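You operate a simulated robot arm through the tools that you are given. There is no shell and no other tool. Be economical: measure what you need, move in short steps, check, and stop when the job is done.

You are at the controls of a simulated robot arm. One attempt, no reset.

Task
Wash the bush named on the wash card clean in the parts washer, then switch it off.
Fine: run it with the lid shut; leave the bush inside and the lid shut; the other bushes stay.

Only the result counts: the job must be done as asked and must still hold three seconds after the hand-in. Knocking over, shifting, dropping, spilling or breaking anything else fails it. Lids that push on must go on centred and level and be pressed home; caps that screw on are set level and turned clockwise until they are tight.

Robot
A 6-joint arm with a two-finger parallel gripper, fixed in place. Base frame: the origin is at the foot of the arm, x ahead of it, y to its left, z up; the work surface is at about z = 0. Units: mm, degrees, N and s.
With the tool pointing down near the work surface it reaches from about 180 to 460 mm from the base axis. Its first joint turns from -70.0 to 70.0 degrees. Payload 1.9 kg.
The TCP is the grasp point between the finger pads, 23 mm short of the fingertips. In the tool frame z runs along the fingers and y along their closing line. Largest opening 94 mm; finger width 38, thickness 10; the body of the gripper, 54 by 96 mm, starts 39 mm behind the TCP.
Orientation is told as [roll, pitch, yaw] about the base's x, y, z axes, in that order, counted from this pose: with the fingers straight down and closing along the base's y, the tool's x points along the base's -x, its y along +y and its z along -z.

Tools
- The arm moves only by the tool apply_moves. Its argument "commands" is a list of rows, each a list of 3 entries, a list of its own where there are three numbers: the shift along the base's x, y, z in mm, then the turn, a rotation vector about the base's x, y, z in degrees, then the finger opening in mm, from 0 to 94. In form: [[[dx, dy, dz], [wx, wy, wz], hand], ...]. A call has 1 to 8 rows; each row shifts and turns the commanded pose from where the row before left it. Rows are played at 5 a second. More than 50 mm and 8.6 degrees between two rows, or a gripper value outside its range, and nothing of the call is played. Where a pose cannot be reached the arm comes as near as it can. A force on the tool above 50 N (or 10 N above the force at the start of the call, whichever is more), or a blocked arm, ends the call early, and 0.2 s more pass. Each finger travels about 108 mm/s and halts on what it meets, pressing with about 20 N; the grip force reading is that of the motor and also rises with nothing between the fingers. The clock runs only during rows and for 0.2 s after the last one: add rows that do not move to give the fingers time. The reply holds the time, the measured pose of the TCP, the force on the tool along the base axes, the opening and the grip force, in the units named above and with some noise.
- Cameras (640 x 400 px; columns grow to the right, rows downward): "scene" is fixed at [61.6, 320.7, 416.6]; the picture's right is [-0.63, -0.77, 0.00], its down [-0.42, 0.34, -0.84] and it looks along [0.65, -0.53, -0.54] (base axes); focal length 214 px, centre (320, 200). "wrist" rides on the gripper at [86, 16, -75] in the tool frame; the picture's right is [-0.18, 0.98, 0.00], its down [-0.58, -0.11, -0.81] and it looks along [-0.79, -0.15, 0.59] (tool axes); focal length 243 px, centre (320, 200).
- capture(camera): a new picture of that camera. It takes no simulated time.
- pixel_to_xyz(camera, pixels): for up to 12 pixels [column, row] of the newest picture of that camera ("zoom" is the newest enlarged one), the place [x, y, z] in the base frame of the surface seen there, good to about 2 mm, but the place of the scene camera against the robot may be out by one fixed shift of up to 18 mm in any direction. It takes no simulated time.
- enlarge(camera, box): a new picture of the part [left, top, right, bottom] of that camera's present view, enlarged. It takes no simulated time.
- job_done(): hands the job in; it is judged then, once.

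Keep the steps short. Do not move on a guess: measure, check each grasp and each placing, and mend mistakes. In all there are 80 turns and 38 pictures (those below and enlarged ones count). Leave the gripper open and the arm clear of the work at the hand-in unless told otherwise, and finish with a single line.

The tools are called after "Emit:" as a command line: name --argument value ..., lists and objects as JSON in quotes. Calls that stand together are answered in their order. apply_moves: Moves the arm, as the interface text tells. Its arguments: {"type":"object","properties":{"commands":{"type":"array","items":{"type":"array"}}},"required":["commands"]} The other tools are called the same way: capture (camera) takes a picture; pixel_to_xyz (camera, pixels) gives the place of the surface under pixels of a picture; enlarge (camera, box) takes an enlarged picture of a part of a camera's view; job_done () hands the job in.

At the start:

```text
time_s: 0.0
ee_pos: [276.3, 2.9, 390.2]
ee_rot: [0.1, 0.0, -0.1]
force: [0.2, -0.6, 0.1]
grip_width: 94.0
grasp_force: 0.0
```

scene: 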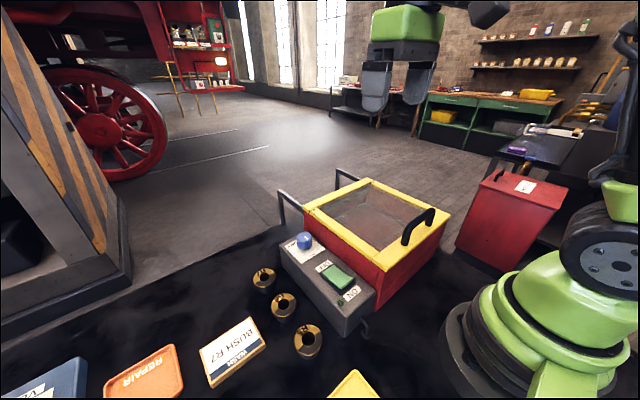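
wrist: 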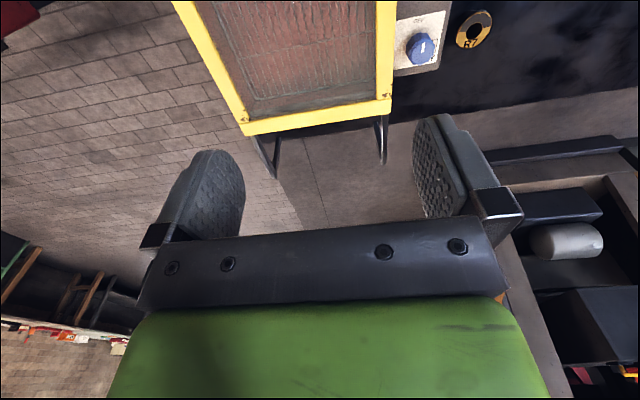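

I see the washer with a yellow lid and black handle, a control box with a blue dial and a green switch, three bushes, and a card that reads "BUSH R7". I'll enlarge the controls and the bushes.

Emit:
enlarge --camera "scene" --box '[180, 220, 400, 390]'

Emit:
enlarge --camera "scene" --box '[260, 150, 460, 320]'

```text
2.35 times, centred on (290, 305) of scene
```

zoom: 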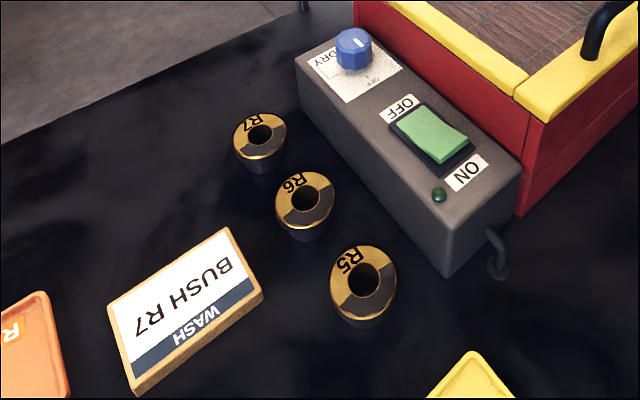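

```text
2.35 times, centred on (360, 235) of scene
```

zoom: 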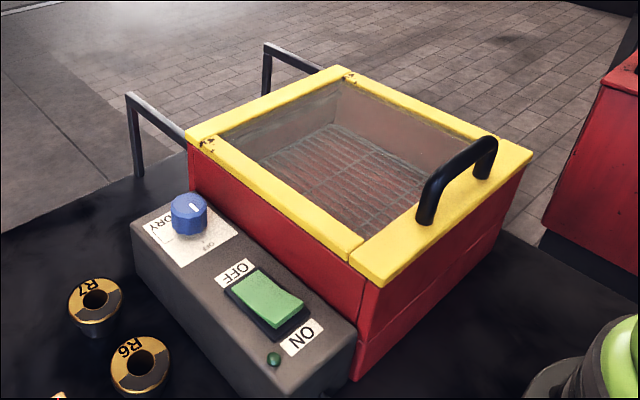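

The card asks for R7, the bush farthest from the base. Next I measure the bushes, handle, lid corners, dial and switch from both cameras, so I can find the scene camera's shift.

Emit:
pixel_to_xyz --camera "scene" --pixels '[[264, 274], [255, 277], [272, 277], [304, 236], [335, 276], [349, 294], [305, 210], [367, 180], [447, 214], [386, 266], [407, 235], [430, 213]]'

Emit:
pixel_to_xyz --camera "wrist" --pixels '[[461, 37], [487, 18], [474, 14], [424, 45], [405, 60], [436, 20], [245, 130], [388, 105], [440, 66], [320, 60], [480, 100], [262, 140]]'

Emit:
enlarge --camera "wrist" --box '[380, 0, 510, 80]'

```text
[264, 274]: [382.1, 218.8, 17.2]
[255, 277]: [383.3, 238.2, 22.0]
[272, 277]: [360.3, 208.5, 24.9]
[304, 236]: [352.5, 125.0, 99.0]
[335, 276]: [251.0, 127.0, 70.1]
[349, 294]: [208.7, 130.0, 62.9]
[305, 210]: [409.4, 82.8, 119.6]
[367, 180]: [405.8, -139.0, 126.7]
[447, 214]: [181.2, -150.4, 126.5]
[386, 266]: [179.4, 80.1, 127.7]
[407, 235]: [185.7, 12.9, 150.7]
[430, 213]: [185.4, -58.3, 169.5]
```

```text
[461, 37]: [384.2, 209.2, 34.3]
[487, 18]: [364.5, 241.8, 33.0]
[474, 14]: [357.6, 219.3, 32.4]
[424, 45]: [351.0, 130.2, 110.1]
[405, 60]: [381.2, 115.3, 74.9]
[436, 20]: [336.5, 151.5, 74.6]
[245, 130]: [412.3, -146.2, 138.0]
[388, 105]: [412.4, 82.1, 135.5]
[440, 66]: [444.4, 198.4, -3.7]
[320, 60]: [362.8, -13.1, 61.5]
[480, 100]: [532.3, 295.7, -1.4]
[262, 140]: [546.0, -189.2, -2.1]
```

```text
4.92 times, centred on (445, 40) of wrist
```

zoom: 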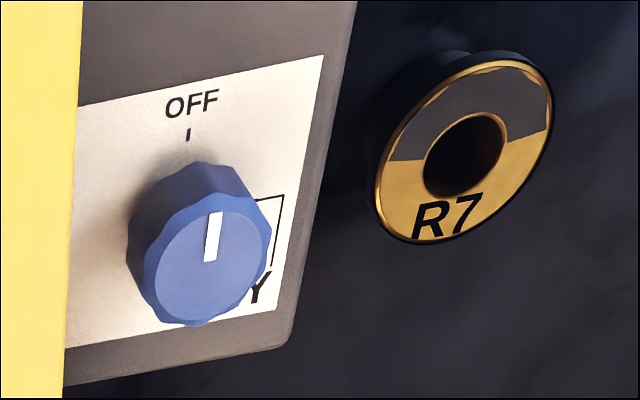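

R7 stands near (370, 224) with its top at about z 33. The dial reads OFF and also has a DRY position. Now I take a close look at the controls, then at the handle.

Emit:
enlarge --camera "scene" --box '[280, 225, 370, 310]'

Emit:
enlarge --camera "scene" --box '[380, 190, 460, 260]'

Emit:
pixel_to_xyz --camera "scene" --pixels '[[279, 193], [304, 208], [337, 170], [358, 180], [284, 225], [405, 243], [432, 222], [404, 238], [418, 218], [432, 210], [416, 223], [434, 216]]'

Emit:
pixel_to_xyz --camera "wrist" --pixels '[[385, 163], [382, 122], [275, 177], [255, 140], [388, 98], [380, 10], [383, 60], [240, 110], [320, 117], [300, 20]]'

```text
4.71 times, centred on (325, 268) of scene
```

zoom: 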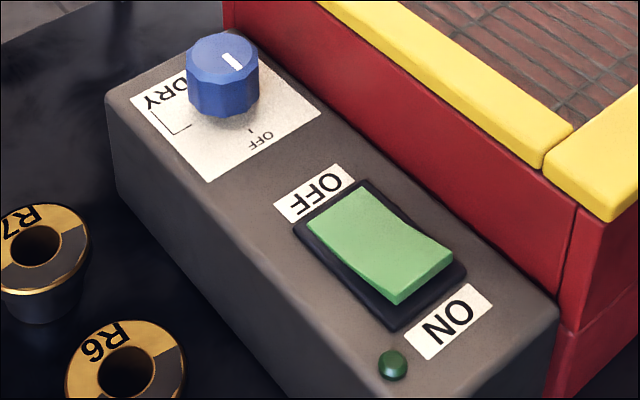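

```text
5.71 times, centred on (420, 225) of scene
```

zoom: 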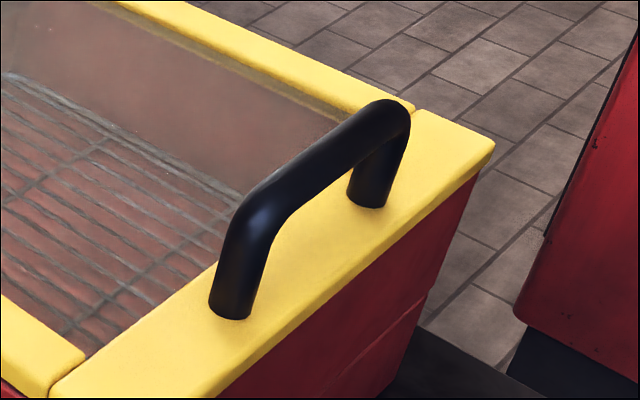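

```text
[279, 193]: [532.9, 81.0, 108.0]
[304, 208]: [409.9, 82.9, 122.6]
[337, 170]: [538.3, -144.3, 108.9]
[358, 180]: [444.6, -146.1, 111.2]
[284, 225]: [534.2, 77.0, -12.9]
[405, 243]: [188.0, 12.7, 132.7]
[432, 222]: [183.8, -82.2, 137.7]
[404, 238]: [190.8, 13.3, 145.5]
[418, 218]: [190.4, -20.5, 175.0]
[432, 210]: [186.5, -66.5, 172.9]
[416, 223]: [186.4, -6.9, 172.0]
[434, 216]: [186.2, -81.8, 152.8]
```

```text
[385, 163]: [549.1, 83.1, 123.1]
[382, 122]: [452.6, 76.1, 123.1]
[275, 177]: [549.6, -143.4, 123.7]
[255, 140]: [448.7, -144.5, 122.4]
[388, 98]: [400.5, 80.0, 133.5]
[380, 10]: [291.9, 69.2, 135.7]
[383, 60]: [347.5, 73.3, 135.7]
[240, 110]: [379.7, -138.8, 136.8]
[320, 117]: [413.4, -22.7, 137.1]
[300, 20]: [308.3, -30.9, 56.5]
```

At the back of the tub, two level rails run out to about x 540 at z 123. They suggest the lid slides back towards +x, which I'll test gently. The handle bar runs along y at about x 190, y -33, with its top near z 185. I'll turn the tool 90° to grip it across x, starting high up.

Emit:
apply_moves --commands '[[[-10, -4, -10], [0, 0, 8.5], 94], [[-10, -4, -10], [0, 0, 8.5], 94], [[-10, -4, -10], [0, 0, 8.5], 94], [[-10, -4, -10], [0, 0, 8.5], 94], [[-10, -4, -10], [0, 0, 8.5], 94], [[-10, -4, -10], [0, 0, 8.5], 94], [[-5, -4, -10], [0, 0, 8.5], 94], [[0, -4, -10], [0, 0, 8.5], 94]]'

Emit:
apply_moves --commands '[[[-5, -2, -10], [0, 0, 8.5], 94], [[-5, -2, -10], [0, 0, 8.5], 94], [[-5, 0, -10], [0, 0, 5], 94], [[0, 0, 0], [0, 0, 0], 60]]'

Emit:
capture --camera "wrist"

```text
time_s: 1.8
ee_pos: [211.4, -29.4, 310.1]
ee_rot: [0.1, -0.1, 68.0]
force: [-0.2, 0.1, 0.5]
grip_width: 93.9
grasp_force: 0.1
```

```text
time_s: 2.8
ee_pos: [196.2, -33.9, 281.0]
ee_rot: [0.1, -0.1, 90.0]
force: [-0.1, 0.5, 0.4]
grip_width: 59.9
grasp_force: 0.1
```

```text
30 pictures are left
```

wrist: 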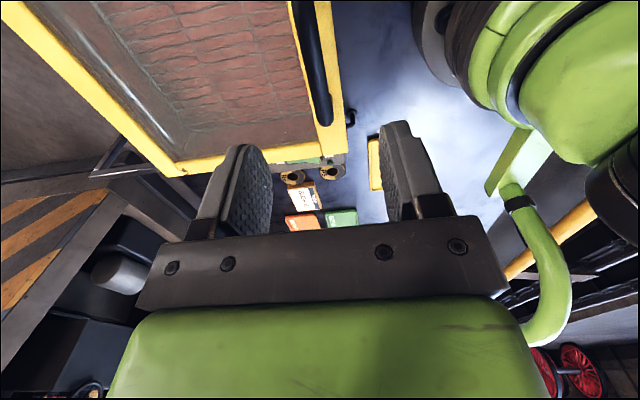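

The handle bar shows between columns 297 and 330, rows 0 to 120. I'll measure it in the wrist frame.

Emit:
pixel_to_xyz --camera "wrist" --pixels '[[308, 30], [316, 80], [321, 100], [324, 118], [300, 30], [316, 30], [312, 100], [328, 100], [335, 140], [325, 145], [200, 165], [342, 60]]'

```text
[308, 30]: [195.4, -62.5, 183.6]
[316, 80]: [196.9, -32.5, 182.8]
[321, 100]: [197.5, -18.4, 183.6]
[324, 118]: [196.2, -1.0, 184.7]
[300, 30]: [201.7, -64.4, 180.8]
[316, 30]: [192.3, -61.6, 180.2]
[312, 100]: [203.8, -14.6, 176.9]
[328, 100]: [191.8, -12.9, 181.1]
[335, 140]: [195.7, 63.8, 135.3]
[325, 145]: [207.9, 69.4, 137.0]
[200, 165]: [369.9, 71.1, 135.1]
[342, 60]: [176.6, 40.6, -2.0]
```

The bar axis is at about x 197, z 177. I'll go straight down over it and close.

Emit:
apply_moves --commands '[[[1, 0, -30], [0, 0, 0], 50], [[0, 0, -30], [0, 0, 0], 50], [[0, 0, -30], [0, 0, 0], 50], [[0, 0, -13], [0, 0, 0], 50], [[0, 0, 0], [0, 0, 0], 50]]'

Emit:
apply_moves --commands '[[[0, 0, 0], [0, 0, 0], 25], [[0, 0, 0], [0, 0, 0], 5], [[0, 0, 0], [0, 0, 0], 5], [[0, 0, 0], [0, 0, 0], 5]]'

```text
time_s: 4.0
ee_pos: [197.5, -33.3, 176.8]
ee_rot: [0.1, -0.2, 89.9]
force: [0.4, -0.2, 0.3]
grip_width: 50.0
grasp_force: 0.0
```

```text
time_s: 5.0
ee_pos: [197.8, -32.6, 177.1]
ee_rot: [0.0, 0.0, 90.0]
force: [15.9, 1.4, -16.6]
grip_width: 13.6
grasp_force: 45.5
```

The bar is gripped with 13.6 mm between the pads. I'll test the slide with a few mm in +x.

Emit:
apply_moves --commands '[[[2, 0, 0], [0, 0, 0], 5], [[2, 0, 0], [0, 0, 0], 5], [[2, 0, 0], [0, 0, 0], 5]]'

```text
time_s: 5.8
ee_pos: [203.4, -32.7, 178.0]
ee_rot: [0.1, -0.1, 89.9]
force: [-0.8, -12.5, -14.2]
grip_width: 13.5
grasp_force: 44.6
```

It moved 6 mm with little force. I'll continue 16 mm more and look.

Emit:
apply_moves --commands '[[[4, 0, 0], [0, 0, 0], 5], [[4, 0, 0], [0, 0, 0], 5], [[4, 0, 0], [0, 0, 0], 5], [[4, 0, 0], [0, 0, 0], 5]]'

Emit:
enlarge --camera "scene" --box '[260, 150, 460, 320]'

```text
time_s: 6.8
ee_pos: [219.2, -32.9, 176.7]
ee_rot: [0.2, 0.0, 89.8]
force: [-2.3, 12.1, -34.4]
grip_width: 13.7
grasp_force: 45.5
```

```text
2.35 times, centred on (360, 235) of scene
```

zoom: 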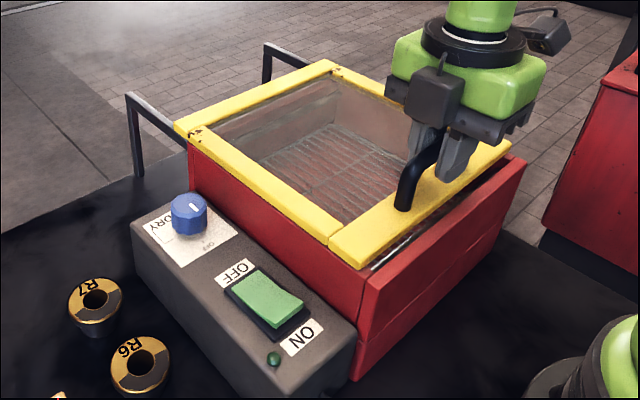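

The lid slides back on the rails. The tool is being pulled down by about 34 N, so I'll lower it slightly and slide on.

Emit:
apply_moves --commands '[[[0, 0, -0.7], [0, 0, 0], 5], [[6, 0, 0], [0, 0, 0], 5], [[6, 0, 0], [0, 0, 0], 5], [[6, 0, 0], [0, 0, 0], 5], [[6, 0, 0], [0, 0, 0], 5]]'

```text
time_s: 8.0
ee_pos: [245.7, -32.4, 176.8]
ee_rot: [0.1, -0.1, 89.9]
force: [-0.8, 39.4, 8.4]
grip_width: 13.4
grasp_force: 44.6
```

A 39 N side force has built up. I'll give way 0.7 mm in +y and continue.

Emit:
apply_moves --commands '[[[0, 0.7, 0], [0, 0, 0], 5], [[0, 0, 0], [0, 0, 0], 5], [[4, 0, 0], [0, 0, 0], 5], [[4, 0, 0], [0, 0, 0], 5]]'

```text
time_s: 9.0
ee_pos: [251.5, -34.0, 177.3]
ee_rot: [0.0, -0.1, 89.9]
force: [-1.2, 29.0, 18.0]
grip_width: 13.6
grasp_force: 45.0
```

I'll loosen the fingers to 20 mm and push the bar freely, so no side forces build up.

Emit:
apply_moves --commands '[[[0, 0, 0], [0, 0, 0], 22], [[0, 0, 0], [0, 0, 0], 22], [[6, 0, 0], [0, 0, 0], 22], [[6, 0, 0], [0, 0, 0], 22], [[6, 0, 0], [0, 0, 0], 22], [[6, 0, 0], [0, 0, 0], 22]]'

```text
time_s: 10.4
ee_pos: [275.7, -33.8, 176.7]
ee_rot: [0.1, -0.2, 90.0]
force: [-1.0, -1.1, 1.1]
grip_width: 22.3
grasp_force: 0.6
```

The push is nearly free of force. I'll continue in steps.

Emit:
apply_moves --commands '[[[6, 0, 0], [0, 0, 0], 22], [[6, 0, 0], [0, 0, 0], 22], [[6, 0, 0], [0, 0, 0], 22], [[6, 0, 0], [0, 0, 0], 22], [[6, 0, 0], [0, 0, 0], 22], [[4, 0, 0], [0, 0, 0], 22]]'

Emit:
enlarge --camera "scene" --box '[240, 130, 460, 310]'

```text
time_s: 11.8
ee_pos: [310.1, -33.3, 176.4]
ee_rot: [0.1, -0.1, 89.9]
force: [-0.9, -0.6, 0.0]
grip_width: 22.6
grasp_force: 0.6
```

```text
2.22 times, centred on (350, 220) of scene
```

zoom: 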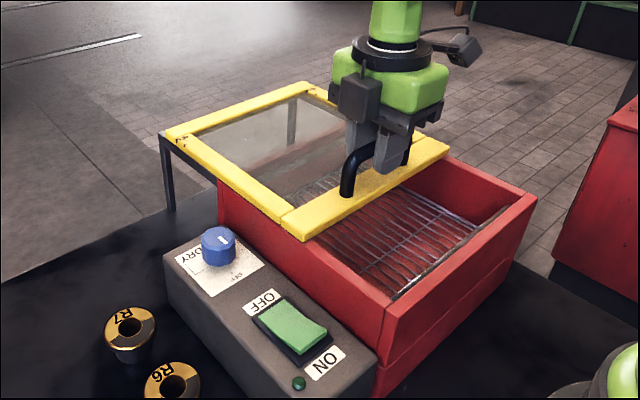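

There is open space over the basket from about x 195 to 297. I'll push 10 mm more, then go straight up and open the fingers.

Emit:
apply_moves --commands '[[[5, 0, 0], [0, 0, 0], 22], [[5, 0, 0], [0, 0, 0], 22], [[0, 0, 0], [0, 0, 0], 30], [[-3, 0, 10], [0, 0, 0], 30], [[0, 0, 30], [0, 0, 0], 30], [[0, 0, 40], [0, 0, 0], 60], [[0, 0, 40], [0, 0, 0], 60]]'

Emit:
apply_moves --commands '[[[0, 30, 5], [0, 0, -8.5], 60], [[0, 30, 5], [0, 0, -8.5], 60], [[0, 30, 5], [0, 0, -8.5], 60], [[0, 30, 0], [0, 0, -8.5], 60], [[0, 30, 0], [0, 0, -8.5], 60], [[0, 30, 0], [0, 0, -8.5], 60], [[0, 20, 0], [0, 0, -8.5], 60], [[0, 20, 0], [0, 0, -8.5], 60]]'

Emit:
apply_moves --commands '[[[10, 10, -10], [0, 0, -8.5], 60], [[10, 10, -10], [0, 0, -8.5], 60], [[10, 10, -10], [0, 0, -5], 60], [[10, 10, -10], [0, 0, 0], 60], [[0, 0, -20], [0, 0, 0], 60]]'

Emit:
capture --camera "wrist"

```text
time_s: 13.4
ee_pos: [315.0, -33.6, 297.6]
ee_rot: [0.2, -0.1, 90.1]
force: [0.2, -0.2, 0.9]
grip_width: 60.2
grasp_force: 0.0
```

```text
time_s: 15.2
ee_pos: [316.5, 186.4, 313.1]
ee_rot: [0.1, -0.1, 21.9]
force: [0.8, 0.1, 0.1]
grip_width: 59.9
grasp_force: 0.1
```

```text
time_s: 16.4
ee_pos: [356.9, 228.1, 250.8]
ee_rot: [0.0, 0.0, -0.1]
force: [-0.9, -0.4, 0.3]
grip_width: 60.1
grasp_force: 0.0
```

```text
27 pictures are left
```

wrist: 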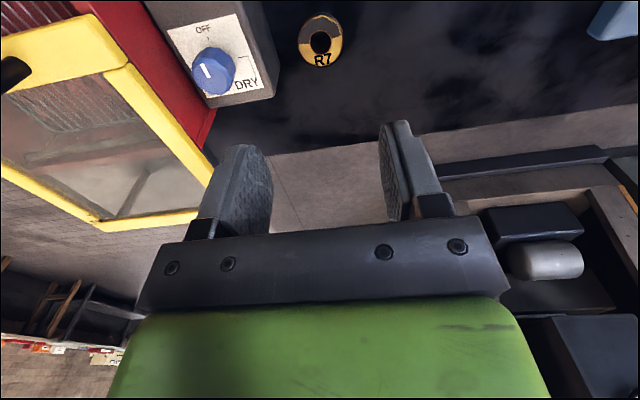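

R7 is at (321, 40). I'll measure its rim and base.

Emit:
pixel_to_xyz --camera "wrist" --pixels '[[304, 40], [338, 40], [320, 19], [321, 62], [310, 28], [332, 28], [308, 55], [334, 54], [313, 64], [321, 70], [362, 60], [275, 60]]'

Emit:
enlarge --camera "wrist" --box '[270, 0, 370, 80]'

```text
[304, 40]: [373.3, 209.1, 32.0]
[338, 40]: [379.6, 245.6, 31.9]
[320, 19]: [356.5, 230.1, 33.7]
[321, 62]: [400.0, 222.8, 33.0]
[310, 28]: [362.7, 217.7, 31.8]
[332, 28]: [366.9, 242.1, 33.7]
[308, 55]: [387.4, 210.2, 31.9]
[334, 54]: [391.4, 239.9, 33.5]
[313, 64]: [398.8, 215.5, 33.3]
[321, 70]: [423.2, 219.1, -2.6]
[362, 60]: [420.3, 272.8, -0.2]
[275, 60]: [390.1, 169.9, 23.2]
```

```text
5.00 times, centred on (320, 40) of wrist
```

zoom: 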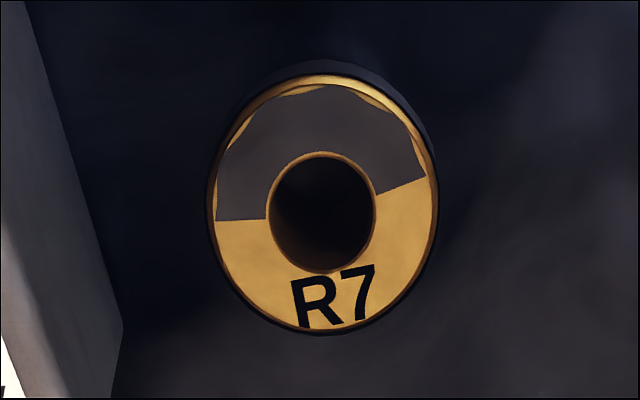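

R7's centre is (377, 227), it is 42 mm wide and its top is at z 33. The panel face is at y 170, so the open hand clears it. I'll go above and down.

Emit:
apply_moves --commands '[[[20, -1, -30], [0, 0, 0], 64], [[0, 0, -45], [0, 0, 0], 64], [[0, 0, -45], [0, 0, 0], 64], [[0, 0, -40], [0, 0, 0], 64], [[0, 0, -35], [0, 0, 0], 64], [[0, 0, 0], [0, 0, 0], 64]]'

Emit:
capture --camera "wrist"

Emit:
enlarge --camera "scene" --box '[210, 180, 350, 330]'

```text
time_s: 17.8
ee_pos: [376.9, 225.3, 57.2]
ee_rot: [0.1, -0.2, -0.1]
force: [-0.4, 0.0, -0.4]
grip_width: 64.0
grasp_force: 0.0
```

```text
25 pictures are left
```

wrist: 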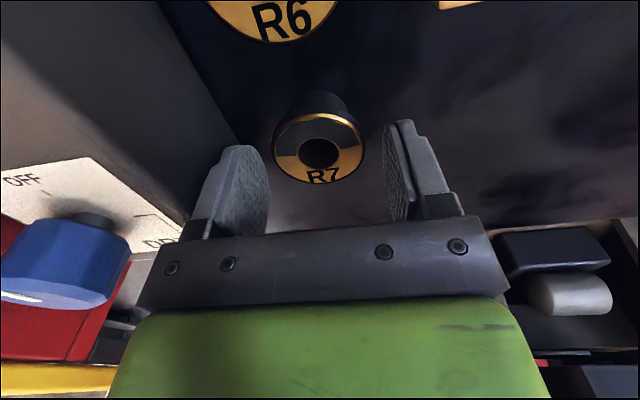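

```text
2.67 times, centred on (280, 255) of scene
```

zoom: 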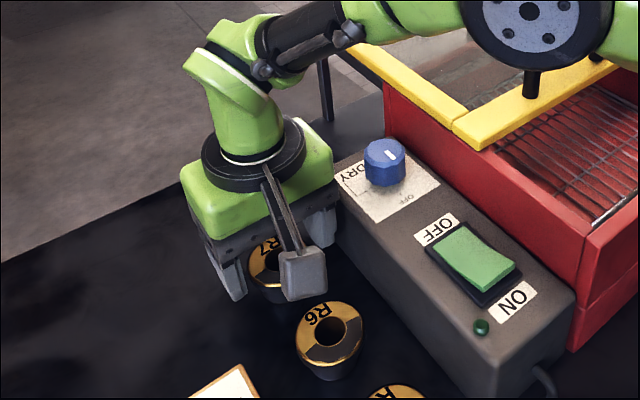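

The bush is between the fingers. I'll re-measure the rim from close up.

Emit:
pixel_to_xyz --camera "wrist" --pixels '[[278, 150], [363, 150], [318, 116], [318, 181], [200, 120], [345, 110], [320, 100], [240, 130]]'

```text
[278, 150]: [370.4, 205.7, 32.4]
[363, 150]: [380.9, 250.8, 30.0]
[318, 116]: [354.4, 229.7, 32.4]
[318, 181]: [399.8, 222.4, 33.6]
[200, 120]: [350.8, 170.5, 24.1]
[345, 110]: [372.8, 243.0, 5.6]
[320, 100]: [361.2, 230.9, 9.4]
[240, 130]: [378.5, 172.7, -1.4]
```

The centre is confirmed at (377, 227). I'll lower to z 30 and close.

Emit:
apply_moves --commands '[[[0, 1.5, -13], [0, 0, 0], 64], [[0, 0, -13], [0, 0, 0], 64], [[0, 0, 0], [0, 0, 0], 50], [[0, 0, 0], [0, 0, 0], 30], [[0, 0, 0], [0, 0, 0], 25], [[0, 0, 0], [0, 0, 0], 25]]'

```text
time_s: 19.2
ee_pos: [374.3, 226.9, 32.8]
ee_rot: [0.2, -0.1, 0.0]
force: [0.6, 0.1, 0.7]
grip_width: 49.8
grasp_force: 20.1
```

The fingers stopped at 49.8 mm, a little wide. I'll wait and check with a picture.

Emit:
apply_moves --commands '[[[0, 0, 0], [0, 0, 0], 25], [[0, 0, 0], [0, 0, 0], 25]]'

Emit:
capture --camera "wrist"

```text
time_s: 19.8
ee_pos: [376.1, 226.8, 30.8]
ee_rot: [0.1, -0.1, 0.0]
force: [-0.2, 0.8, 0.8]
grip_width: 49.5
grasp_force: 19.8
```

```text
23 pictures are left
```

wrist: 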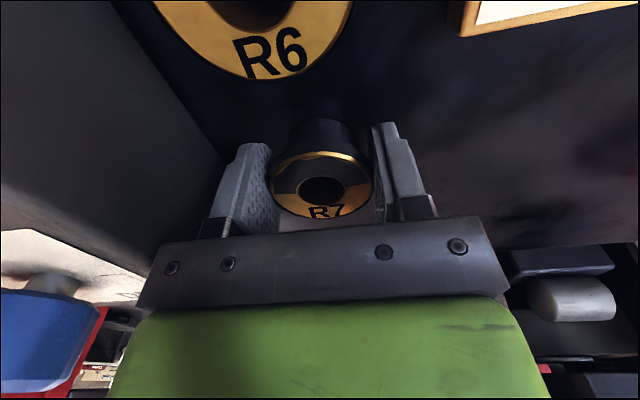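

The pads touch both sides of the flange. I'll lift a little and check the hold.

Emit:
apply_moves --commands '[[[0, 0, 5], [0, 0, 0], 20], [[0, 0, 10], [0, 0, 0], 20], [[0, 0, 15], [0, 0, 0], 20], [[0, 0, 20], [0, 0, 0], 20], [[0, 0, 0], [0, 0, 0], 20]]'

Emit:
enlarge --camera "scene" --box '[210, 180, 350, 330]'

```text
time_s: 21.0
ee_pos: [375.9, 226.2, 79.8]
ee_rot: [0.1, -0.1, -0.1]
force: [-0.1, -0.3, -2.7]
grip_width: 49.5
grasp_force: 20.0
```

```text
2.67 times, centred on (280, 255) of scene
```

zoom: 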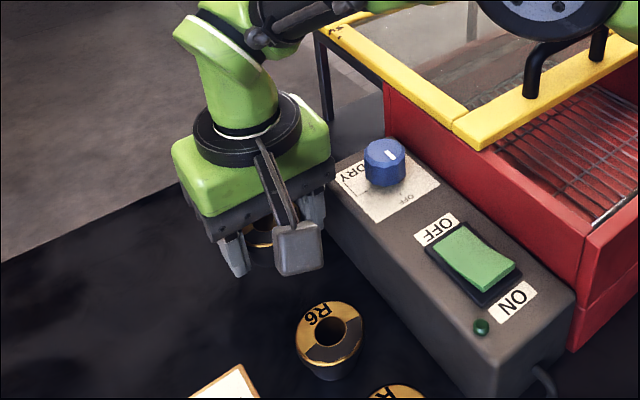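

It holds, with about 2.7 N of weight. I'll lift high and carry it over the open front of the basket.

Emit:
apply_moves --commands '[[[0, 0, 40], [0, 0, 0], 20], [[0, 0, 40], [0, 0, 0], 20], [[0, 0, 40], [0, 0, 0], 20], [[0, 0, 35], [0, 0, 0], 20], [[-20, -20, 0], [0, 0, 0], 20], [[-30, -30, 0], [0, 0, 0], 20], [[-30, -35, 0], [0, 0, 0], 20], [[-30, -35, 0], [0, 0, 0], 20]]'

Emit:
apply_moves --commands '[[[-21, -35, 0], [0, 0, 0], 20], [[0, -35, 0], [0, 0, 0], 20], [[0, -30, 0], [0, 0, 0], 20], [[0, -26, 0], [0, 0, 0], 20], [[0, 0, 0], [0, 0, 0], 20]]'

Emit:
capture --camera "wrist"

Emit:
capture --camera "scene"

```text
time_s: 22.8
ee_pos: [266.9, 108.2, 233.1]
ee_rot: [0.2, -0.2, -0.1]
force: [-0.5, -0.5, -2.8]
grip_width: 49.5
grasp_force: 19.9
```

```text
time_s: 24.0
ee_pos: [245.4, -19.4, 234.4]
ee_rot: [0.1, -0.1, 0.0]
force: [0.7, -0.1, -3.2]
grip_width: 49.4
grasp_force: 19.7
```

```text
21 pictures are left
```

wrist: 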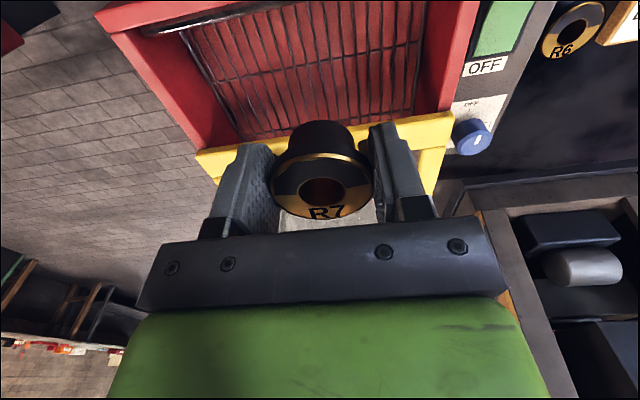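

```text
20 pictures are left
```

scene: 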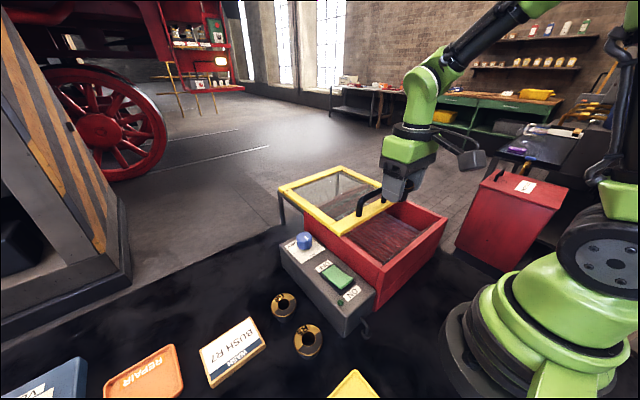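

The basket is visible ahead. I'll measure the basket floor, the walls and the lid edge.

Emit:
pixel_to_xyz --camera "wrist" --pixels '[[300, 70], [250, 70], [350, 70], [300, 110], [230, 138], [400, 118], [260, 30], [150, 28], [180, 38], [300, 6], [200, 155], [430, 80]]'

Emit:
pixel_to_xyz --camera "scene" --pixels '[[380, 238], [400, 245], [360, 235], [340, 235], [386, 266], [384, 262], [446, 215], [380, 214], [365, 200]]'

```text
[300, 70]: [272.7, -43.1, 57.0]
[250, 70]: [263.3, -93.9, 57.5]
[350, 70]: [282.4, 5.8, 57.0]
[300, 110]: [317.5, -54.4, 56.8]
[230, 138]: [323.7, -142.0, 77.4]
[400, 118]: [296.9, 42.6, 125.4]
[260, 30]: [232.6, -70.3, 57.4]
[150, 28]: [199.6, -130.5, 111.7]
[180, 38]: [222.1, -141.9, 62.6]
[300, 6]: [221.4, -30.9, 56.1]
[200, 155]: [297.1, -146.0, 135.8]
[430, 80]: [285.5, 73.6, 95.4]
```

```text
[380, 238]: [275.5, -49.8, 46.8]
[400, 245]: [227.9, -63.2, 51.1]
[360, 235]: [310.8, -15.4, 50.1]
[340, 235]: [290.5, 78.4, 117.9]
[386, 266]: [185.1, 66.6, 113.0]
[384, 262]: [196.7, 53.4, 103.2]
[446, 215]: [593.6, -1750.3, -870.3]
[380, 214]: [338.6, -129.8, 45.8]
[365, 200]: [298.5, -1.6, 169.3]
```

The basket floor is at z 57 and the lid's front edge at x 296. I'll lower straight down at (245, -33) until just above the floor.

Emit:
apply_moves --commands '[[[0, -13, -20], [0, 0, 0], 20], [[0, 0, -40], [0, 0, 0], 20], [[0, 0, -40], [0, 0, 0], 20], [[0, 0, -25], [0, 0, 0], 20], [[0, 0, -13], [0, 0, 0], 20], [[0, 0, 0], [0, 0, 0], 20]]'

Emit:
apply_moves --commands '[[[0, 0, -2], [0, 0, 0], 20], [[0, 0, -2], [0, 0, 0], 20], [[0, 0, -2], [0, 0, 0], 20], [[0, 0, -1], [0, 0, 0], 20]]'

```text
time_s: 25.4
ee_pos: [245.1, -31.6, 97.9]
ee_rot: [0.1, -0.1, -0.1]
force: [0.0, -0.6, -2.8]
grip_width: 49.2
grasp_force: 20.0
```

```text
time_s: 26.4
ee_pos: [245.1, -32.2, 90.9]
ee_rot: [0.1, -0.1, -0.1]
force: [-2.6, 6.9, 16.1]
grip_width: 49.7
grasp_force: 20.0
```

The floor is pushing back, so the bush is standing. I'll open the fingers and rise.

Emit:
apply_moves --commands '[[[0, 0, 0], [0, 0, 0], 60], [[0, 0, 0], [0, 0, 0], 75], [[0, 0, 20], [0, 0, 0], 75], [[0, 0, 35], [0, 0, 0], 75], [[0, 0, 40], [0, 0, 0], 75], [[0, 0, 45], [0, 0, 0], 75]]'

Emit:
capture --camera "wrist"

```text
time_s: 27.8
ee_pos: [243.0, -32.2, 232.6]
ee_rot: [0.0, -0.1, 0.0]
force: [0.1, -0.3, -0.3]
grip_width: 75.0
grasp_force: 0.2
```

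```text
19 pictures are left
```

wrist: 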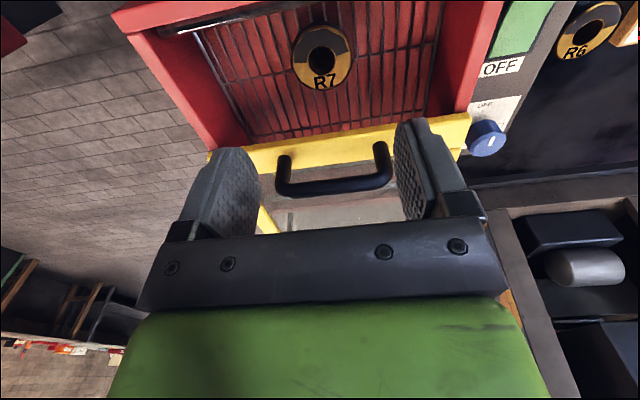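

R7 stands upright in the basket. Next I measure the handle so I can pull the lid shut.

Emit:
pixel_to_xyz --camera "wrist" --pixels '[[310, 185], [335, 184], [360, 180], [335, 190], [300, 157], [430, 125], [284, 175], [384, 160]]'

Emit:
apply_moves --commands '[[[10, 0, 8], [0, 0, 8.5], 60], [[10, 0, 8], [0, 0, 8.5], 60], [[10, 0, 8], [0, 0, 8.5], 60], [[10, 0, 8], [0, 0, 8.5], 60], [[10, 0, 8], [0, 0, 8.5], 50], [[10, 0, 0], [0, 0, 8.5], 50], [[10, 0, 0], [0, 0, 8.5], 50], [[0, 0, 0], [0, 0, 8.5], 50]]'

Emit:
apply_moves --commands '[[[0, 0, 0], [0, 0, 8.5], 50], [[0, 0, 0], [0, 0, 8.5], 50], [[0, 0, 0], [0, 0, 5], 50], [[0, 0, 0], [0, 0, 0], 50]]'

Emit:
capture --camera "wrist"

```text
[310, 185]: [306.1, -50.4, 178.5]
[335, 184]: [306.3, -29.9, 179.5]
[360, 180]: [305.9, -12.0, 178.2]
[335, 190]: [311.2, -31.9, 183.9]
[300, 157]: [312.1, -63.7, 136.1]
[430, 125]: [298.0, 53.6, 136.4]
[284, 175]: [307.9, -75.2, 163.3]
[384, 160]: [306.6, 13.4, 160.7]
```

```text
time_s: 29.6
ee_pos: [314.1, -32.1, 270.0]
ee_rot: [0.3, -0.1, 67.9]
force: [-0.7, 0.0, 0.3]
grip_width: 49.9
grasp_force: 0.0
```

```text
time_s: 30.6
ee_pos: [315.7, -31.6, 270.0]
ee_rot: [0.2, -0.1, 90.0]
force: [0.0, 0.6, 1.1]
grip_width: 50.1
grasp_force: 0.0
```

```text
18 pictures are left
```

wrist: 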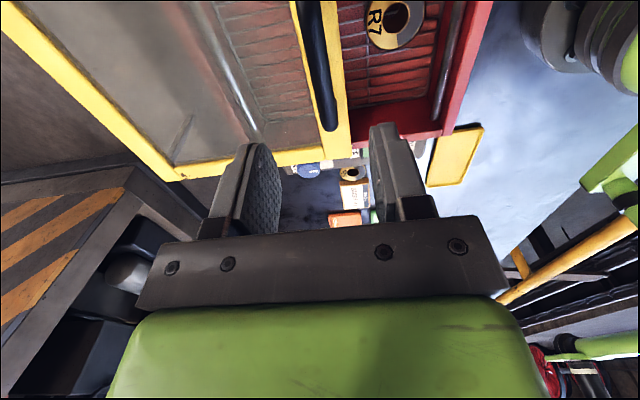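

The bar is at about x 312. I'll lower over it, narrow the fingers to 22 mm and pull it back towards -x.

Emit:
apply_moves --commands '[[[-2, 0, -40], [0, 0, 0], 50], [[0, 0, -35], [0, 0, 0], 50], [[0, 0, -18], [0, 0, 0], 50], [[0, 0, 0], [0, 0, 0], 22], [[0, 0, 0], [0, 0, 0], 22], [[0, 0, 0], [0, 0, 0], 22]]'

Emit:
apply_moves --commands '[[[-6, 0, 0], [0, 0, 0], 22], [[-6, 0, 0], [0, 0, 0], 22], [[-6, 0, 0], [0, 0, 0], 22], [[-6, 0, 0], [0, 0, 0], 22], [[-6, 0, 0], [0, 0, 0], 22], [[-6, 0, 0], [0, 0, 0], 22], [[-6, 0, 0], [0, 0, 0], 22]]'

```text
time_s: 32.0
ee_pos: [314.4, -32.0, 177.3]
ee_rot: [0.1, -0.1, 89.9]
force: [0.3, 0.0, 0.0]
grip_width: 22.0
grasp_force: 0.0
```

```text
time_s: 33.6
ee_pos: [270.8, -32.8, 178.4]
ee_rot: [0.2, -0.1, 89.9]
force: [1.4, -0.1, -0.7]
grip_width: 22.4
grasp_force: 0.8
```

It is pulling freely. I'll go on.

Emit:
apply_moves --commands '[[[-7, 0, 0], [0, 0, 0], 22], [[-7, 0, 0], [0, 0, 0], 22], [[-7, 0, 0], [0, 0, 0], 22], [[-7, 0, 0], [0, 0, 0], 22], [[-7, 0, 0], [0, 0, 0], 22], [[-7, 0, 0], [0, 0, 0], 22], [[-7, 0, 0], [0, 0, 0], 22], [[-7, 0, 0], [0, 0, 0], 22]]'

Emit:
apply_moves --commands '[[[-6, 0, 0], [0, 0, 0], 22], [[-6, 0, 0], [0, 0, 0], 22], [[-4, 0, 0], [0, 0, 0], 22], [[-3, 0, 0], [0, 0, 0], 22], [[-2, 0, 0], [0, 0, 0], 22], [[-2, 0, 0], [0, 0, 0], 22]]'

Emit:
enlarge --camera "scene" --box '[260, 150, 460, 320]'

```text
time_s: 35.4
ee_pos: [215.9, -32.1, 178.8]
ee_rot: [0.1, -0.1, 89.9]
force: [1.2, 0.3, 0.2]
grip_width: 22.7
grasp_force: 1.1
```

```text
time_s: 36.8
ee_pos: [192.8, -32.8, 178.6]
ee_rot: [0.0, 0.0, 89.9]
force: [9.2, 0.0, -2.8]
grip_width: 25.7
grasp_force: 4.5
```

```text
2.35 times, centred on (360, 235) of scene
```

zoom: 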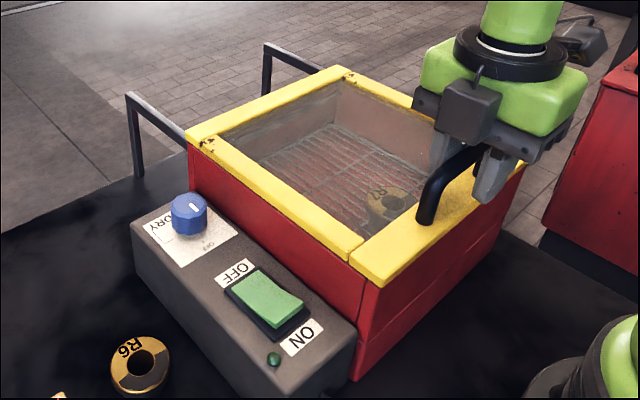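

The lid is back and pressed against its stop. I'll open, rise and move towards the panel with the fingers closed, keeping the tool turned 90°.

Emit:
apply_moves --commands '[[[3, 0, 0], [0, 0, 0], 40], [[0, 0, 0], [0, 0, 0], 40], [[0, 0, 35], [0, 0, 0], 40], [[0, 0, 35], [0, 0, 0], 20], [[10, 30, 0], [0, 0, 0], 0], [[15, 30, 0], [0, 0, 0], 0], [[10, 30, 0], [0, 0, 0], 0]]'

Emit:
capture --camera "wrist"

```text
time_s: 38.4
ee_pos: [231.1, 57.8, 246.0]
ee_rot: [0.2, -0.1, 89.8]
force: [0.6, -0.4, -0.1]
grip_width: 0.0
grasp_force: 19.2
```

```text
16 pictures are left
```

wrist: 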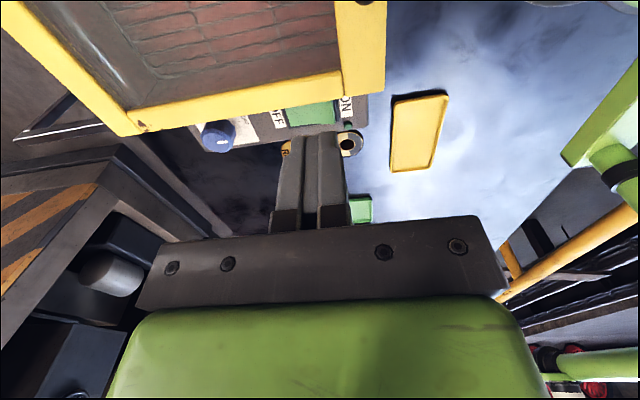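

The rocker is partly hidden by the lid frame. I'll move 50 mm further in +y.

Emit:
apply_moves --commands '[[[5, 30, 5], [0, 0, 0], 0], [[0, 30, 0], [0, 0, 0], 0]]'

Emit:
enlarge --camera "wrist" --box '[180, 0, 420, 150]'

```text
time_s: 39.0
ee_pos: [236.3, 117.9, 250.4]
ee_rot: [0.2, -0.1, 89.9]
force: [-0.1, 0.6, -0.5]
grip_width: 0.0
grasp_force: 20.6
```

```text
2.67 times, centred on (300, 75) of wrist
```

zoom: 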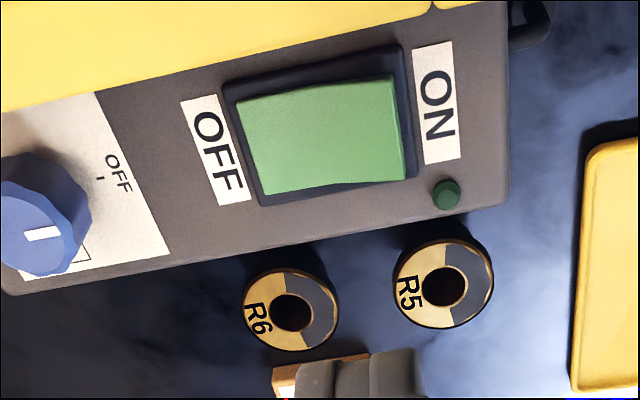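

Now I measure the rocker: its ON end, OFF end and corners, plus the lamp.

Emit:
pixel_to_xyz --camera "zoom" --pixels '[[385, 130], [392, 85], [398, 175], [360, 135], [325, 140], [290, 145], [255, 150], [245, 105], [270, 188], [446, 194], [435, 100], [215, 150]]'

```text
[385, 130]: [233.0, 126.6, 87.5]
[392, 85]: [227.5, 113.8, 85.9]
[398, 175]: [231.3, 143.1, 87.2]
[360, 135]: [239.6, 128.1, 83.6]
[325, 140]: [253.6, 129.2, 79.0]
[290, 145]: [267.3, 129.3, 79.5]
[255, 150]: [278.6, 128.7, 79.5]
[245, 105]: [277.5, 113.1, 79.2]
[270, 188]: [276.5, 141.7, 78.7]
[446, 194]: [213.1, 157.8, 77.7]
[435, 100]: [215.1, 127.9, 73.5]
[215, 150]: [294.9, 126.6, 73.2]
```

The ON end is raised: z 87 at x 231, against 79 at the OFF end. So the washer is off. I'll bring the closed fingertips over (236, 128) and press down in small steps.

Emit:
apply_moves --commands '[[[0, 10, -45], [0, 0, 0], 0], [[0, 0, -45], [0, 0, 0], 0], [[0, 0, -35], [0, 0, 0], 0], [[0, 0, -10], [0, 0, 0], 0], [[0, 0, 0], [0, 0, 0], 0]]'

Emit:
apply_moves --commands '[[[0, 0, -3], [0, 0, 0], 0], [[0, 0, -2], [0, 0, 0], 0], [[0, 0, -2], [0, 0, 0], 0], [[0, 0, -2], [0, 0, 0], 0], [[0, 0, -2], [0, 0, 0], 0]]'

Emit:
enlarge --camera "scene" --box '[280, 200, 440, 320]'

```text
time_s: 40.2
ee_pos: [236.5, 126.2, 119.6]
ee_rot: [0.1, -0.1, 89.9]
force: [-0.2, 0.0, -0.5]
grip_width: 0.2
grasp_force: 20.0
```

```text
time_s: 41.4
ee_pos: [235.3, 126.8, 107.1]
ee_rot: [0.0, -0.1, 89.9]
force: [-0.9, -2.4, 8.0]
grip_width: 0.0
grasp_force: 20.0
```

```text
3.33 times, centred on (360, 260) of scene
```

zoom: 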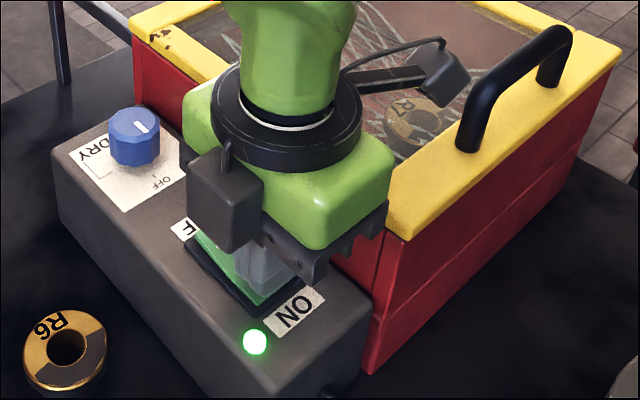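

The lamp is lit and water sprays under the lid, so it is running. I'll rise above the rocker, move over the OFF end at x 272 and wait.

Emit:
apply_moves --commands '[[[0, 0, 15], [0, 0, 0], 0], [[18, 0, 0], [0, 0, 0], 0], [[18, 0, 0], [0, 0, 0], 0], [[0, 0, 0], [0, 0, 0], 0], [[0, 0, 0], [0, 0, 0], 0], [[0, 0, 0], [0, 0, 0], 0], [[0, 0, 0], [0, 0, 0], 0], [[0, 0, 0], [0, 0, 0], 0]]'

Emit:
enlarge --camera "scene" --box '[280, 180, 440, 310]'

```text
time_s: 43.2
ee_pos: [270.5, 128.2, 120.9]
ee_rot: [0.2, -0.1, 89.9]
force: [0.1, -0.2, 0.6]
grip_width: 0.3
grasp_force: 20.2
```

```text
3.08 times, centred on (360, 245) of scene
```

zoom: 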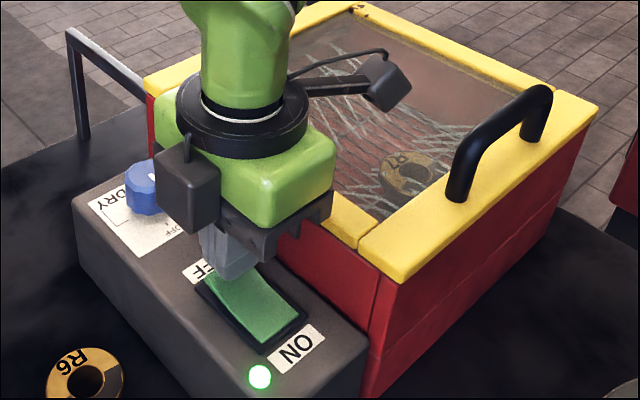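

It is washing, and the switch stays on by itself. The bush still shows a dark half, so I'll wait longer.

Emit:
apply_moves --commands '[[[0, 0, 0], [0, 0, 0], 0], [[0, 0, 0], [0, 0, 0], 0], [[0, 0, 0], [0, 0, 0], 0], [[0, 0, 0], [0, 0, 0], 0], [[0, 0, 0], [0, 0, 0], 0], [[0, 0, 0], [0, 0, 0], 0], [[0, 0, 0], [0, 0, 0], 0], [[0, 0, 0], [0, 0, 0], 0]]'

Emit:
apply_moves --commands '[[[0, 0, 0], [0, 0, 0], 0], [[0, 0, 0], [0, 0, 0], 0], [[0, 0, 0], [0, 0, 0], 0], [[0, 0, 0], [0, 0, 0], 0], [[0, 0, 0], [0, 0, 0], 0], [[0, 0, 0], [0, 0, 0], 0], [[0, 0, 0], [0, 0, 0], 0], [[0, 0, 0], [0, 0, 0], 0]]'

Emit:
enlarge --camera "scene" --box '[330, 190, 430, 270]'

```text
time_s: 45.0
ee_pos: [270.6, 128.4, 120.2]
ee_rot: [0.1, -0.1, 89.9]
force: [-0.2, 0.0, 0.5]
grip_width: 0.0
grasp_force: 20.6
```

```text
time_s: 46.8
ee_pos: [270.3, 127.6, 120.1]
ee_rot: [0.1, -0.1, 89.8]
force: [-0.9, 0.3, -0.1]
grip_width: 0.1
grasp_force: 19.9
```

```text
5.00 times, centred on (380, 230) of scene
```

zoom: 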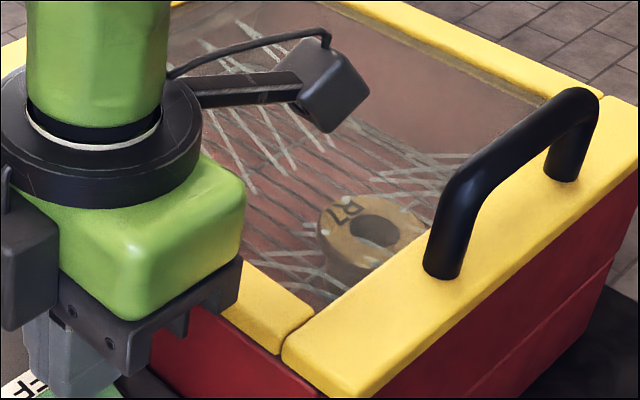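

The bush is nearly all brass colour now. I'll wait a little longer and look again.

Emit:
apply_moves --commands '[[[0, 0, 0], [0, 0, 0], 0], [[0, 0, 0], [0, 0, 0], 0], [[0, 0, 0], [0, 0, 0], 0], [[0, 0, 0], [0, 0, 0], 0], [[0, 0, 0], [0, 0, 0], 0], [[0, 0, 0], [0, 0, 0], 0], [[0, 0, 0], [0, 0, 0], 0], [[0, 0, 0], [0, 0, 0], 0]]'

Emit:
apply_moves --commands '[[[0, 0, 0], [0, 0, 0], 0], [[0, 0, 0], [0, 0, 0], 0], [[0, 0, 0], [0, 0, 0], 0], [[0, 0, 0], [0, 0, 0], 0], [[0, 0, 0], [0, 0, 0], 0], [[0, 0, 0], [0, 0, 0], 0], [[0, 0, 0], [0, 0, 0], 0], [[0, 0, 0], [0, 0, 0], 0]]'

Emit:
enlarge --camera "scene" --box '[370, 210, 430, 258]'

```text
time_s: 48.6
ee_pos: [271.0, 128.8, 121.2]
ee_rot: [0.1, -0.2, 89.9]
force: [0.0, 0.2, -0.1]
grip_width: 0.0
grasp_force: 19.5
```

```text
time_s: 50.4
ee_pos: [269.9, 128.1, 120.7]
ee_rot: [0.1, 0.0, 89.9]
force: [0.5, -0.6, -0.3]
grip_width: 0.0
grasp_force: 20.0
```

```text
8.33 times, centred on (400, 234) of scene
```

zoom: 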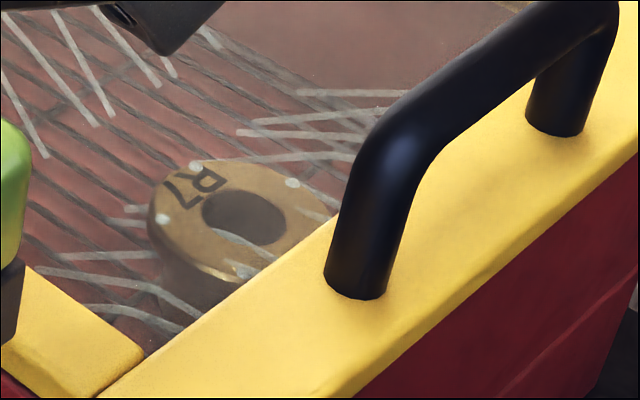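

The top face is clean, but the side is hard to judge. I'll give it a few more seconds and compare.

Emit:
apply_moves --commands '[[[0, 0, 0], [0, 0, 0], 0], [[0, 0, 0], [0, 0, 0], 0], [[0, 0, 0], [0, 0, 0], 0], [[0, 0, 0], [0, 0, 0], 0], [[0, 0, 0], [0, 0, 0], 0], [[0, 0, 0], [0, 0, 0], 0], [[0, 0, 0], [0, 0, 0], 0], [[0, 0, 0], [0, 0, 0], 0]]'

Emit:
apply_moves --commands '[[[0, 0, 0], [0, 0, 0], 0], [[0, 0, 0], [0, 0, 0], 0], [[0, 0, 0], [0, 0, 0], 0], [[0, 0, 0], [0, 0, 0], 0], [[0, 0, 0], [0, 0, 0], 0], [[0, 0, 0], [0, 0, 0], 0], [[0, 0, 0], [0, 0, 0], 0], [[0, 0, 0], [0, 0, 0], 0]]'

Emit:
enlarge --camera "scene" --box '[370, 210, 430, 258]'

```text
time_s: 52.2
ee_pos: [269.9, 128.4, 121.2]
ee_rot: [0.1, -0.1, 89.9]
force: [0.3, -1.1, 0.5]
grip_width: 0.0
grasp_force: 20.4
```

```text
time_s: 54.0
ee_pos: [269.7, 128.4, 121.6]
ee_rot: [0.0, -0.2, 89.9]
force: [-0.2, -0.3, 1.0]
grip_width: 0.1
grasp_force: 20.1
```

```text
8.33 times, centred on (400, 234) of scene
```

zoom: 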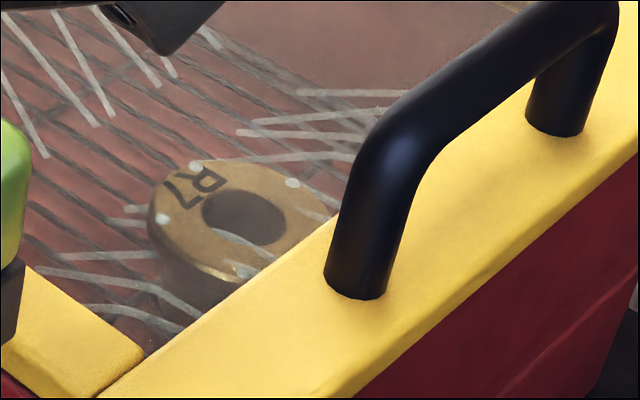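

Nothing has changed, so the bush is clean. I'll press the OFF end now, with the tip at z 98 and the raised end at about z 87.

Emit:
apply_moves --commands '[[[0, 0, -8], [0, 0, 0], 0], [[0, 0, -3], [0, 0, 0], 0], [[0, 0, -2], [0, 0, 0], 0], [[0, 0, -2], [0, 0, 0], 0], [[0, 0, 0], [0, 0, 0], 0]]'

Emit:
enlarge --camera "scene" --box '[280, 200, 440, 320]'

```text
time_s: 55.1
ee_pos: [271.8, 128.3, 108.3]
ee_rot: [0.0, -0.1, 89.8]
force: [-2.7, -2.0, 13.7]
grip_width: 0.1
grasp_force: 20.3
stopped in row 5: the force on the tool passed its limit (the readings are from after the stop); the commanded pose is now the measured one
```

```text
3.33 times, centred on (360, 260) of scene
```

zoom: 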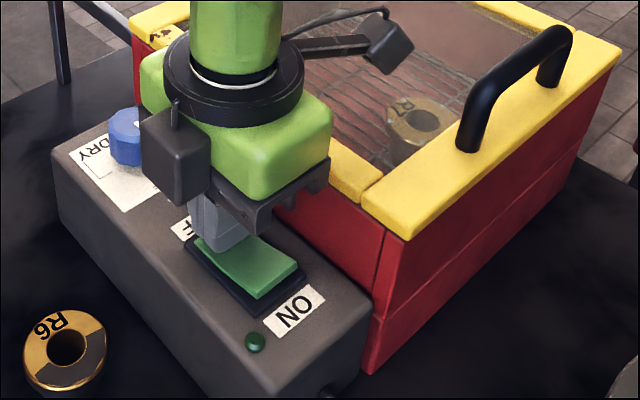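

The lamp is dark and the spray has stopped. I'll rise, open the hand, move clear and make a last check.

Emit:
apply_moves --commands '[[[0, 0, 20], [0, 0, 0], 0], [[0, 0, 40], [0, 0, 0], 0], [[0, 0, 45], [0, 0, 0], 30], [[0, 0, 45], [0, 0, 0], 60], [[0, -30, 30], [0, 0, 0], 90], [[0, -30, 10], [0, 0, 0], 90], [[0, 0, 0], [0, 0, 0], 90]]'

Emit:
capture --camera "scene"

Emit:
enlarge --camera "scene" --box '[240, 170, 460, 370]'

```text
time_s: 56.7
ee_pos: [271.0, 69.0, 298.1]
ee_rot: [0.2, -0.1, 89.8]
force: [-0.6, 0.2, -1.0]
grip_width: 90.0
grasp_force: 0.1
```

```text
8 pictures are left
```

scene: 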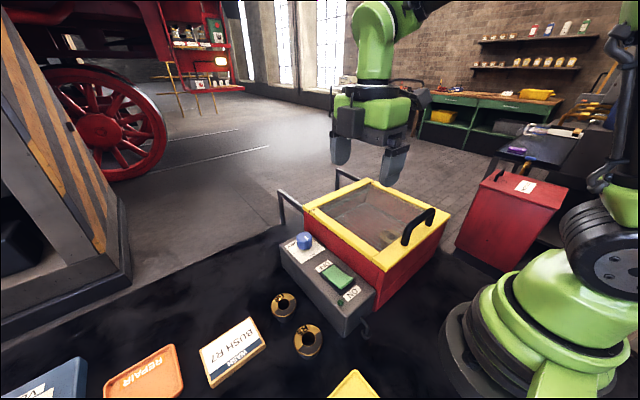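

```text
2.00 times, centred on (350, 270) of scene
```

zoom: 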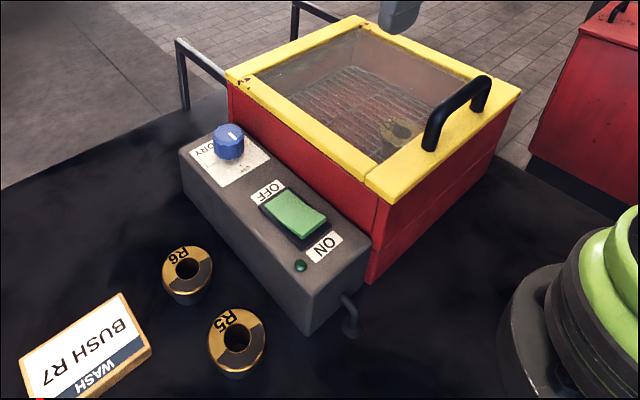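

The lid is shut, the lamp is off, the rocker is at OFF, and R7 is clean inside. R5 and R6 haven't moved and the arm is clear, so I'm handing in.

Emit:
job_done

```text
The job is handed in.
```

Bush R7 is washed clean and left in the parts washer with the lid shut and the washer switched off; R5 and R6 were not touched.
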